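You operate a simulated robot arm through the tools that you are given. There is no shell and no other tool. Be economical: measure what you need, move in short steps, check, and stop when the job is done.

Carry out the task below with a simulated robot arm. There is one attempt and no reset: what you move stays moved.

TASK
Stand the white pleated filter beside the blue flow label. It goes on the side that lies toward x +0.0, y -1.0 (a direction in the base frame), with about 3 cm between them.
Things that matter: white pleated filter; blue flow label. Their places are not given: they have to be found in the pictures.

It is judged by the outcome, as a careful person would: the job done as asked, and still so three seconds after it is handed in. It fails if anything else is knocked over, pushed out of place, dropped, spilled or broken.

THE ROBOT
A 6-joint arm with a two-finger parallel gripper, fixed in place. Base frame: the origin is at the foot of the arm, x ahead of it, y to its left, z up; the work surface is at about z = 0.85. Lengths are in m, angles in degrees, forces in N, time in s.
With the tool pointing down near the work surface it reaches from about 0.24 to 0.64 m from the base axis. Its first joint turns from -66.0 to 66.0 degrees. Payload 2.7 kg.
Tool frame: the origin (TCP) lies between the finger pads and is the grasp point; the fingertips stand 0.023 m ahead of it; z points along the fingers, y is the line along which they close. The gripper opens to 0.094 m. The fingers are 0.038 m wide and 0.01 m thick; the gripper's body (0.054 by 0.096 m) begins 0.039 m behind the TCP.
Orientation is that of the tool frame in the base frame, as a unit quaternion [x, y, z, w]. With the fingers straight down and closing along the base's y, the tool's x points along the base's -x, its y along +y and its z along -z.

THE INTERFACE
- The arm moves only by the tool move_arm. Its argument "targets" is a list of rows, each an object (a shift or turn left out is 0, a gripper value left out holds the last) with "xyz": the shift along the base's x, y, z in m, a list of three; "angular": the turn, a rotation vector about the base's x, y, z in degrees, a list of three; "gripper": the opening, from 0 (shut) to 1 (fully open). In form: [{"xyz": [dx, dy, dz], "angular": [wx, wy, wz], "gripper": gripper}, ...]. A call has 1 to 8 rows; each row shifts and turns the commanded pose from where the row before left it. A row lasts 0.2 s, in which the tool goes at most 0.05 m and 8.6 degrees; a call with a longer step from one row to the next is refused whole, and so is a gripper value outside its range. A pose out of reach is approached as far as the arm can. The call stops where the force on the tool passes 40 N (or 10 N more than at its start, if that is more) or the arm is blocked; 0.2 s more then pass. The fingers move at their own pace (about 0.045 m/s each) and stop on an object; they squeeze with about 26 N. The grip force told is the motor's: it shows also when the fingers shut on nothing. Time passes only in rows, and 0.2 s behind the last, so rows that do not move let the fingers close. It gives the time, the measured TCP pose, the force on the tool (base axes), the opening and the grip force at its end, in the units of the frame above (readings bear some noise).
- Cameras (640 x 400 px; columns grow to the right, rows downward): "scene" is fixed at [0.0785, -0.4376, 1.4036]; the picture's right is [0.73, -0.69, 0.00], its down [-0.41, -0.44, -0.80] and it looks along [0.55, 0.58, -0.60] (base axes); focal length 312 px, centre (320, 200). "wrist" rides on the gripper at [-0.039, 0, -0.044] in the tool frame; the picture's right is [0.00, -1.00, 0.00], its down [0.97, 0.00, -0.24] and it looks along [0.24, 0.00, 0.97] (tool axes); focal length 218 px, centre (320, 200).
- camera(camera): a new picture of that camera. No time passes.
- locate(camera, pixels): there is no depth. For up to 12 entries [column, row, z] of the newest picture of that camera ("zoom" is the newest enlarged one), the place [x, y] in the base frame at which the ray of that pixel passes the height z, good to about 0.002 m. No time passes.
- inspect(camera, box): a new picture of the part [left, top, right, bottom] of that camera's present view, enlarged. No time passes.
- hand_in(): hands the job in; it is judged then, once.

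Work in short steps. Measure before you move; look again where a grasp or a placing could have gone wrong, and mend it. You have 60 turns and 26 pictures in all, the two below and enlarged ones among them. Open the gripper and draw the arm clear of the work before you hand the job in, unless the task says otherwise; then end with one line.

The tools are called as name(argument=value, ...) on one line, values as JSON. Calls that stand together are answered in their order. move_arm: Moves the arm, as the interface text tells. Its arguments: {"type":"object","properties":{"targets":{"type":"array","items":{"type":"object","properties":{"xyz":{"type":"array","items":{"type":"number"}},"angular":{"type":"array","items":{"type":"number"}},"gripper":{"type":"number"}}}}},"required":["targets"]} The other tools are called the same way: camera (camera) takes a picture; locate (camera, pixels) gives the place at which the rays of pixels pass given heights; inspect (camera, box) takes an enlarged picture of a part of a camera's view; hand_in () hands the job in.

At the start:

```text
time: 0.0
tcp_pos: [0.4241, -0.1678, 1.1414]
tcp_rot: [0.0, 1.0, 0.0, 0.0]
ft_force: [-0.8, -0.2, -0.2]
opening: 0.0937
grip_force: 0.1
```

scene: 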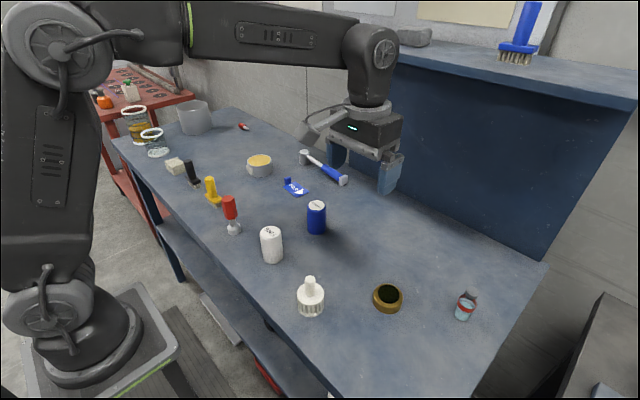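
wrist: 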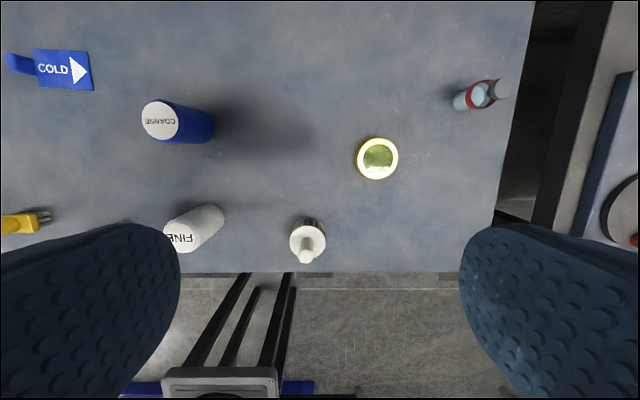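

The scene shows a white cylinder at about (271,245), a white necked object at (310,297) and a blue label at (296,187). I'll enlarge these to identify them.

inspect(camera="scene", box=[230, 150, 370, 238])

inspect(camera="scene", box=[220, 220, 360, 320])

locate(camera="wrist", pixels=[[34, 50, 0.852], [33, 88, 0.852], [92, 90, 0.852], [88, 51, 0.852], [6, 54, 0.852], [8, 70, 0.852], [181, 238, 0.93], [213, 215, 0.85], [160, 121, 0.93], [197, 124, 0.85]])

locate(camera="scene", pixels=[[273, 264, 0.85], [262, 258, 0.85], [284, 258, 0.85], [270, 231, 0.93], [317, 234, 0.85], [317, 205, 0.93]])

```text
4.55 times, centred on (300, 194) of scene
```

zoom: 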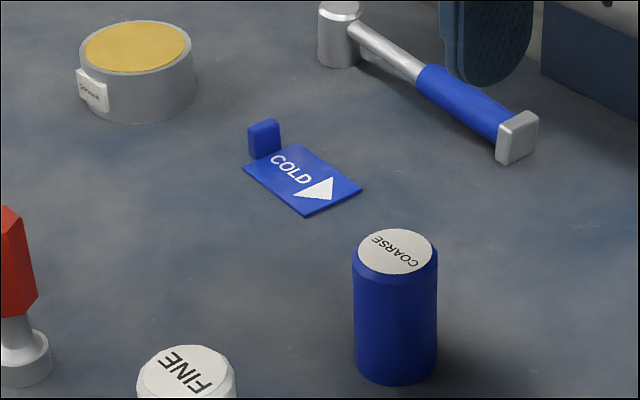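

```text
4.00 times, centred on (290, 270) of scene
```

zoom: 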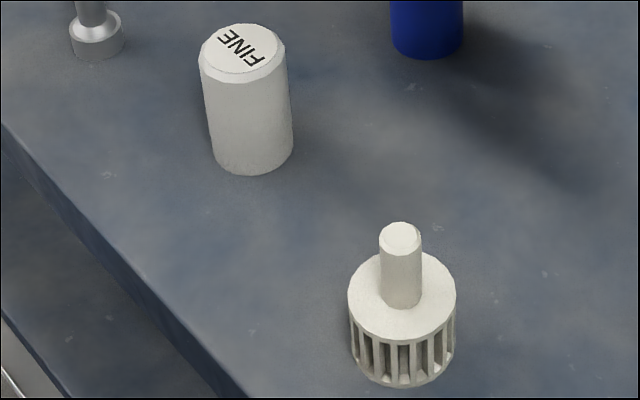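

```text
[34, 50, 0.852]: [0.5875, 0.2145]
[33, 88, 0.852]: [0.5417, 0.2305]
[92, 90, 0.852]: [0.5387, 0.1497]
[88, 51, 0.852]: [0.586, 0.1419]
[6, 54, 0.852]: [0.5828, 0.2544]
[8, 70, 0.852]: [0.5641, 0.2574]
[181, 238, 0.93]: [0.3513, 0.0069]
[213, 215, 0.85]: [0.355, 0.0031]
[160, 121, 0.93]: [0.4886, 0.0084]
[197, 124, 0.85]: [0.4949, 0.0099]
```

```text
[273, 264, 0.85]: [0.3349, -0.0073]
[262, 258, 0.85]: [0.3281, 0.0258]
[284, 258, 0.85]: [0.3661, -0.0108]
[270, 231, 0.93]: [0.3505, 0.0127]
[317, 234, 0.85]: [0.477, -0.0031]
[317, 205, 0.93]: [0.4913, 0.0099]
```

Two white candidates: the "FINE" cartridge and a slotted, necked object. I'll enlarge the wrist view of both to see which one is pleated.

inspect(camera="wrist", box=[140, 190, 340, 275])

inspect(camera="scene", box=[252, 220, 292, 270])

inspect(camera="scene", box=[290, 272, 330, 320])

```text
3.20 times, centred on (240, 232) of wrist
```

zoom: 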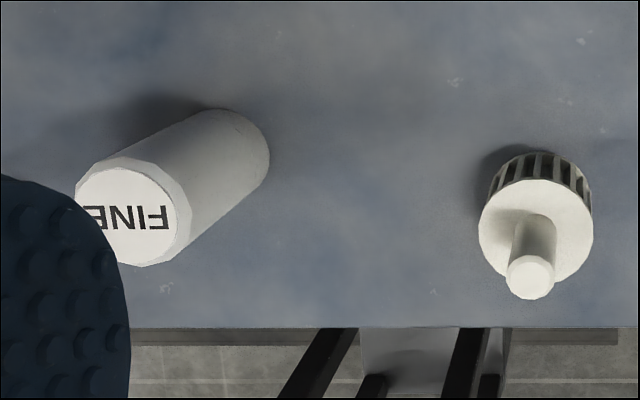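

```text
8.00 times, centred on (272, 245) of scene
```

zoom: 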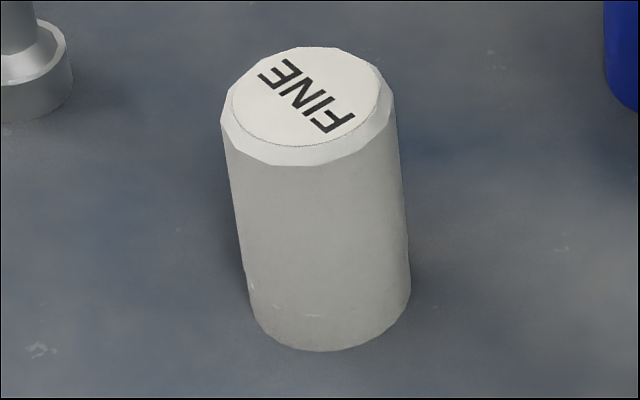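

```text
8.33 times, centred on (310, 296) of scene
```

zoom: 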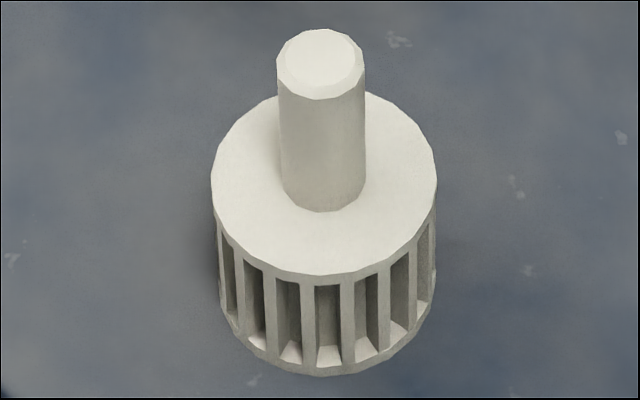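

The FINE cylinder is smooth. The necked object has radial pleats all round, so it is the white pleated filter. I'll triangulate its neck top, disc top and base from both views.

locate(camera="wrist", pixels=[[305.6, 255.4, 0.9], [305.6, 255.4, 0.92], [305.6, 255.4, 0.94], [307, 242, 0.88], [307, 242, 0.89], [307, 242, 0.9], [308.8, 227, 0.85], [289.5, 242, 0.88], [325, 242, 0.88]])

locate(camera="scene", pixels=[[310, 279.4, 0.9], [310, 279.4, 0.92], [310, 279.4, 0.94], [310.5, 294.2, 0.88], [310.5, 294.2, 0.89], [310.5, 294.2, 0.9], [310.6, 306.2, 0.85], [297, 294, 0.88], [324, 294, 0.88], [304.8, 279.4, 0.93], [315.3, 279.4, 0.93]])

```text
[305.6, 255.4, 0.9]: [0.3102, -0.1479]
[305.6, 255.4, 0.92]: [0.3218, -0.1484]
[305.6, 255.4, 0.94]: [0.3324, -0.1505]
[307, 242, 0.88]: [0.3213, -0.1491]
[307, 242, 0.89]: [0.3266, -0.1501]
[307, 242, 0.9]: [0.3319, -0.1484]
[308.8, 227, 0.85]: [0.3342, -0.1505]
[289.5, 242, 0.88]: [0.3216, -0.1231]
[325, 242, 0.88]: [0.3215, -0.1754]
```

```text
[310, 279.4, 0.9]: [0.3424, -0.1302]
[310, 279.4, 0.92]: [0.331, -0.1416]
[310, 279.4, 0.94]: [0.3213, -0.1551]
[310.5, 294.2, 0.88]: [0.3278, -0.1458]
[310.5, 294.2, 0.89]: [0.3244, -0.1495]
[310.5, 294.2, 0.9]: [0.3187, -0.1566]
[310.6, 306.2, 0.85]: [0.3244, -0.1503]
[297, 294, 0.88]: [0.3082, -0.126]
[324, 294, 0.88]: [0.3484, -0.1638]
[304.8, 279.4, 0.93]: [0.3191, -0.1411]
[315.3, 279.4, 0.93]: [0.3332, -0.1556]
```

The filter axis is at about (0.326, -0.149), with its neck top at z≈0.93, disc top at z≈0.887 and base radius about 0.026. Next I'll check the label edges and nearby obstacles from the scene view.

locate(camera="scene", pixels=[[283.1, 186.7, 0.852], [296.7, 197.7, 0.852], [309.2, 191.4, 0.852], [294.5, 181.9, 0.852], [343, 185, 0.85], [335, 176, 0.86], [304, 163, 0.85]])

move_arm(targets=[{"xyz": [-0.04, 0.008, -0.02]}, {"xyz": [-0.04, 0.008, -0.02]}, {"xyz": [-0.018, 0.003, -0.04]}, {"xyz": [0, 0, -0.03]}, {}])

camera(camera="wrist")

```text
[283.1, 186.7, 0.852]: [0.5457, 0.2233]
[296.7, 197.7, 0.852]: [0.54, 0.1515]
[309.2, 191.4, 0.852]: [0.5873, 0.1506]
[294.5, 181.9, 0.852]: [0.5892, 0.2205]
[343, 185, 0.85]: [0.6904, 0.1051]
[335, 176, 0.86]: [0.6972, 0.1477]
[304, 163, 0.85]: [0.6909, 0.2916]
```

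```text
time: 1.2
tcp_pos: [0.3244, -0.1468, 1.0306]
tcp_rot: [0.0, 1.0, 0.0, 0.001]
ft_force: [-0.1, 1.1, 0.0]
opening: 0.0939
grip_force: 0.0
```

```text
18 pictures are left
```

wrist: 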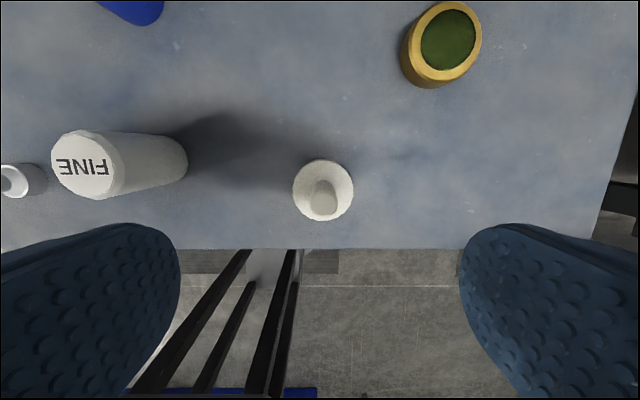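

The filter's disc is at about (323,190) and its neck top at about (326,210) in the wrist view. I'll refine its position from these.

locate(camera="wrist", pixels=[[323, 190, 0.887], [293, 190, 0.887], [353, 190, 0.887], [324, 209, 0.93], [325, 205, 0.93], [315, 209, 0.93], [335, 209, 0.93], [90, 170, 0.93]])

inspect(camera="wrist", box=[280, 150, 368, 230])

```text
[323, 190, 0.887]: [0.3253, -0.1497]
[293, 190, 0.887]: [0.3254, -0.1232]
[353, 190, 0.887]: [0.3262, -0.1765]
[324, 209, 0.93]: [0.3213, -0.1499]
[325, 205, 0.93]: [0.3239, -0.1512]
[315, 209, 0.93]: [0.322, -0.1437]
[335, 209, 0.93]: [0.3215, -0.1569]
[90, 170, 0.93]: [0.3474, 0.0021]
```

```text
5.00 times, centred on (324, 190) of wrist
```

zoom: 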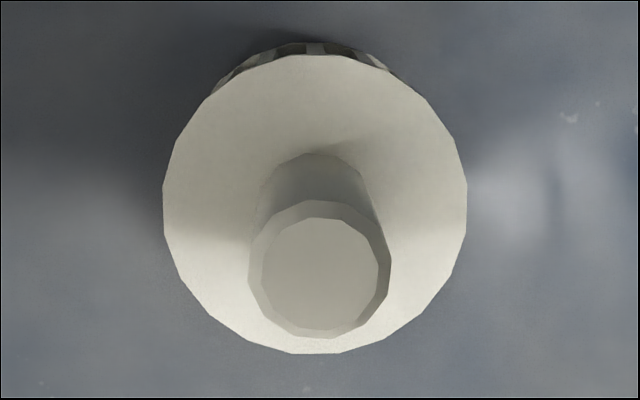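

The filter axis is at (0.325, -0.150). I'll centre on it, descend to z≈0.914 so the fingertips stay just above the disc, and close on the neck.

move_arm(targets=[{"xyz": [0.0006, -0.0032, -0.04], "gripper": 0.6}, {"xyz": [0, 0, -0.04]}, {"xyz": [0, 0, -0.025]}, {"xyz": [0, 0, -0.011]}, {}])

camera(camera="wrist")

```text
time: 2.4
tcp_pos: [0.3229, -0.1519, 0.9151]
tcp_rot: [0.0, 1.0, -0.001, 0.001]
ft_force: [-0.1, -0.4, 0.1]
opening: 0.0566
grip_force: 0.0
```

```text
16 pictures are left
```

wrist: 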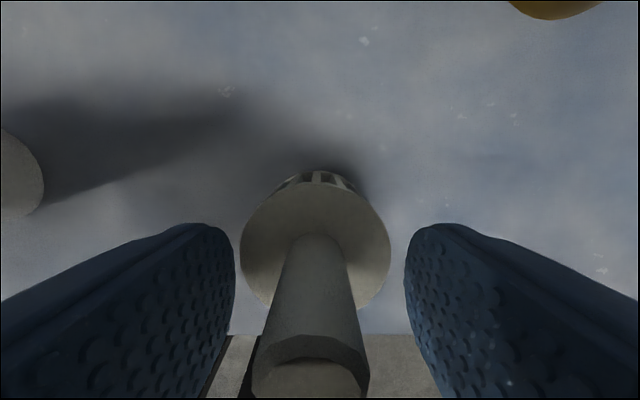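

The neck sits between the fingers, nearly centred at about column 315. I'll close on it.

move_arm(targets=[{"xyz": [0.001, 0.0015, 0], "gripper": 0.3}, {"gripper": 0}, {}, {}, {}, {}])

```text
time: 3.8
tcp_pos: [0.3262, -0.1485, 0.9139]
tcp_rot: [0.0, 1.0, 0.0, 0.001]
ft_force: [-0.8, -0.9, -0.1]
opening: 0.019
grip_force: 26.6
```

The grip holds at a 0.019 m opening. I'll lift to about z 1.06 and look.

move_arm(targets=[{"xyz": [0, 0, 0.02]}, {"xyz": [0, 0, 0.04]}, {"xyz": [0, 0, 0.045]}, {"xyz": [0, 0, 0.045]}, {}])

camera(camera="scene")

```text
time: 5.0
tcp_pos: [0.3291, -0.1514, 1.0642]
tcp_rot: [0.0, 1.0, 0.0, 0.001]
ft_force: [0.2, -0.5, -0.3]
opening: 0.0186
grip_force: 26.1
```

```text
15 pictures are left
```

scene: 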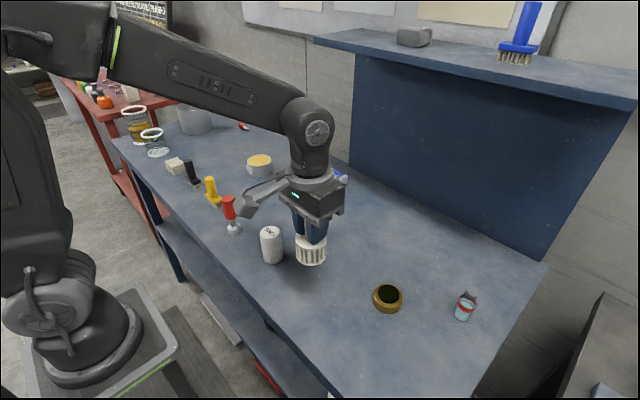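

The filter is lifted upright. I'll carry it over to (0.564, 0.094), with its base at z≈1.0 clearing everything.

move_arm(targets=[{"xyz": [0.0295, 0.0305, 0]}, {"xyz": [0.0295, 0.0305, 0]}, {"xyz": [0.0295, 0.0305, 0]}, {"xyz": [0.0295, 0.0305, 0]}, {"xyz": [0.0295, 0.0305, 0]}, {"xyz": [0.0295, 0.0305, 0]}, {"xyz": [0.0295, 0.0305, 0]}, {"xyz": [0.0295, 0.0305, 0]}])

camera(camera="wrist")

camera(camera="scene")

```text
time: 6.8
tcp_pos: [0.5611, 0.0941, 1.0657]
tcp_rot: [0.0, 1.0, -0.001, 0.001]
ft_force: [0.0, 0.6, 0.6]
opening: 0.0187
grip_force: 25.8
```

```text
14 pictures are left
```

wrist: 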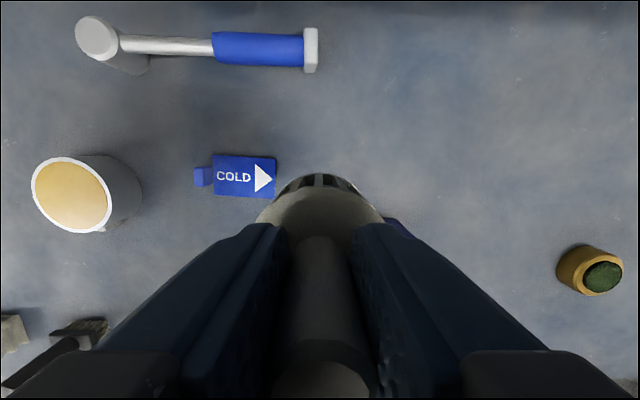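

```text
13 pictures are left
```

scene: 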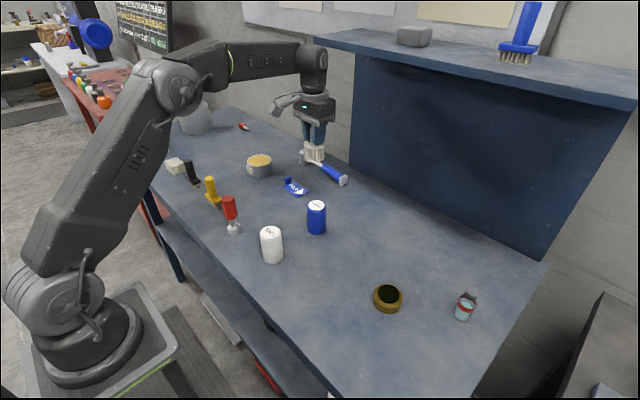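

The label is now clear in the wrist view, with its near edge at column ~276. I'll measure it again from here.

locate(camera="wrist", pixels=[[277, 158, 0.852], [274.5, 198, 0.852], [213, 195, 0.852], [217, 154, 0.852], [194, 178, 0.86], [318, 45, 0.86]])

```text
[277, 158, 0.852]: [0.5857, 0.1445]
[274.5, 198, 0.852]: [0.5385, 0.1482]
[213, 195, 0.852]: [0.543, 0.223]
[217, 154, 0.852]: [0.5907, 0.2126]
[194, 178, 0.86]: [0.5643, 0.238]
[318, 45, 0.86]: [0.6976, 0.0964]
```

The label spans x 0.540–0.589 with its near edge at y≈0.147. I want the axis at y≈0.091, so I'll shift slightly and descend to just above the bench.

move_arm(targets=[{"xyz": [0.002, -0.0025, -0.04]}, {"xyz": [0, 0, -0.04]}, {"xyz": [0, 0, -0.04]}, {"xyz": [0, 0, -0.02]}, {}, {}])

inspect(camera="scene", box=[240, 120, 400, 220])

```text
time: 8.2
tcp_pos: [0.5636, 0.0909, 0.9264]
tcp_rot: [0.0, 1.0, -0.001, 0.001]
ft_force: [-0.2, 0.1, 0.2]
opening: 0.0186
grip_force: 25.6
```

```text
4.00 times, centred on (320, 170) of scene
```

zoom: 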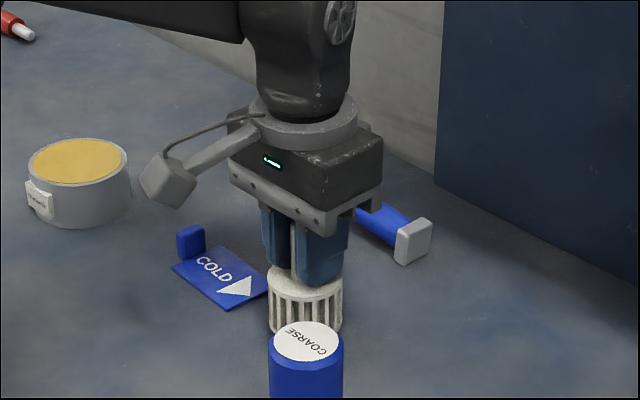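

The filter is upright about 1 cm above the bench. I'll lower it in small steps and watch the force.

move_arm(targets=[{"xyz": [0, 0, -0.006]}, {"xyz": [0, 0, -0.003]}, {"xyz": [0, 0, -0.002]}, {}])

```text
time: 9.2
tcp_pos: [0.566, 0.0902, 0.9159]
tcp_rot: [0.0, 1.0, -0.001, 0.0]
ft_force: [-0.1, 0.6, -0.2]
opening: 0.0187
grip_force: 25.7
```

move_arm(targets=[{"xyz": [0, 0, -0.001]}, {"xyz": [0, 0, -0.001]}, {}])

```text
time: 10.0
tcp_pos: [0.5658, 0.0912, 0.9151]
tcp_rot: [0.0, 1.0, -0.001, 0.002]
ft_force: [-3.9, -0.8, 11.8]
opening: 0.0187
grip_force: 26.3
```

The vertical force has risen to about 12 N, so the base is on the bench. I'll ease off slightly, open a little, and then look.

move_arm(targets=[{"xyz": [0, 0, 0.0005]}, {"gripper": 0.35}, {"gripper": 0.5}, {}, {}])

camera(camera="wrist")

```text
time: 11.2
tcp_pos: [0.5658, 0.0904, 0.9136]
tcp_rot: [0.0, 1.0, -0.001, -0.001]
ft_force: [-1.2, -0.1, -0.4]
opening: 0.0469
grip_force: 0.1
```

```text
11 pictures are left
```

wrist: 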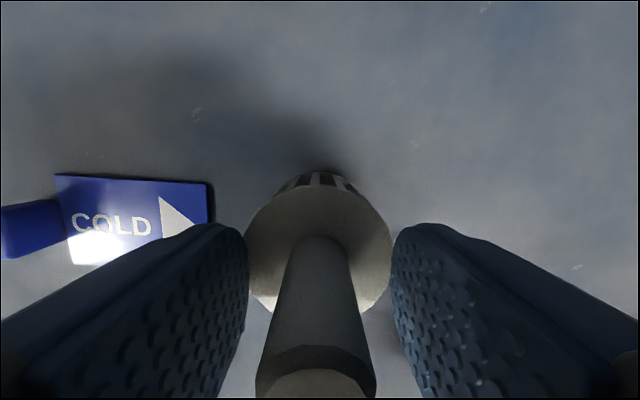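

The filter stands free and the fingers are clear of the neck. I'll rise straight up, then back off.

move_arm(targets=[{"xyz": [0, 0, 0.02]}, {"xyz": [0, 0, 0.04]}, {"xyz": [0, 0, 0.045]}, {"xyz": [0, 0, 0.045]}, {"xyz": [-0.04, -0.02, 0.01]}, {"xyz": [-0.04, -0.02, 0]}, {"xyz": [-0.04, -0.02, 0]}, {}])

camera(camera="wrist")

camera(camera="scene")

```text
time: 13.0
tcp_pos: [0.4417, 0.0312, 1.075]
tcp_rot: [0.0, 1.0, -0.001, 0.0]
ft_force: [0.0, -0.3, -1.0]
opening: 0.0469
grip_force: 0.1
```

```text
10 pictures are left
```

wrist: 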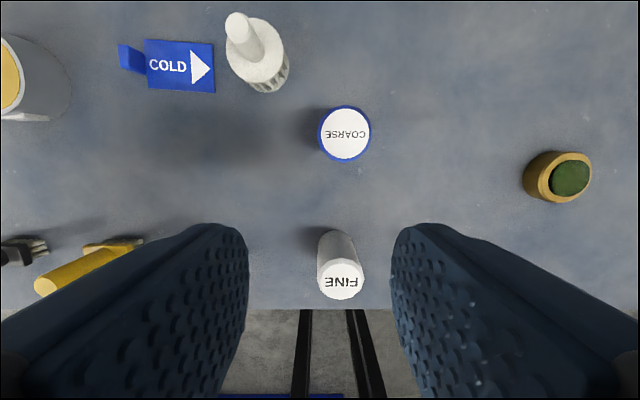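

```text
9 pictures are left
```

scene: 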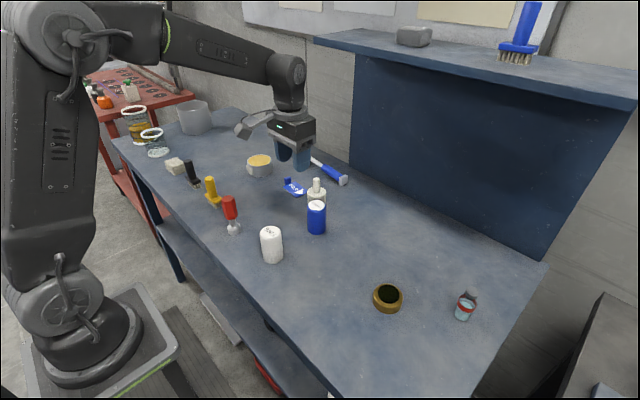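

The filter is standing beside the label. I'll measure the gap.

locate(camera="wrist", pixels=[[214, 45, 0.852], [214, 92, 0.852], [226, 55, 0.887], [286, 48, 0.887], [289, 72, 0.853], [145, 40, 0.852], [149, 88, 0.852], [256, 52, 0.887]])

```text
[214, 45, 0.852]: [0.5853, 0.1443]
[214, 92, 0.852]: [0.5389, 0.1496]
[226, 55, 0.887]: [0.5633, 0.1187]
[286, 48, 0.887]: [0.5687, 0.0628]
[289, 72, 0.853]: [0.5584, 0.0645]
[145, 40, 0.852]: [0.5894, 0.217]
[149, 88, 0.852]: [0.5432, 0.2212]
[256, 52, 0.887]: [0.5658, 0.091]
```

The gap is about 2.9 cm (label edge at y≈0.147, filter edge at y≈0.118), and the two are aligned in x (0.566 against 0.564). Nothing else has moved and the arm is clear, so I'm handing in.

hand_in()

```text
The job is handed in.
```

The white pleated filter now stands upright on the −y side of the blue flow label, about 3 cm from its edge. I took the slotted, necked white object to be the pleated filter, because the white "FINE" cylinder has smooth sides.
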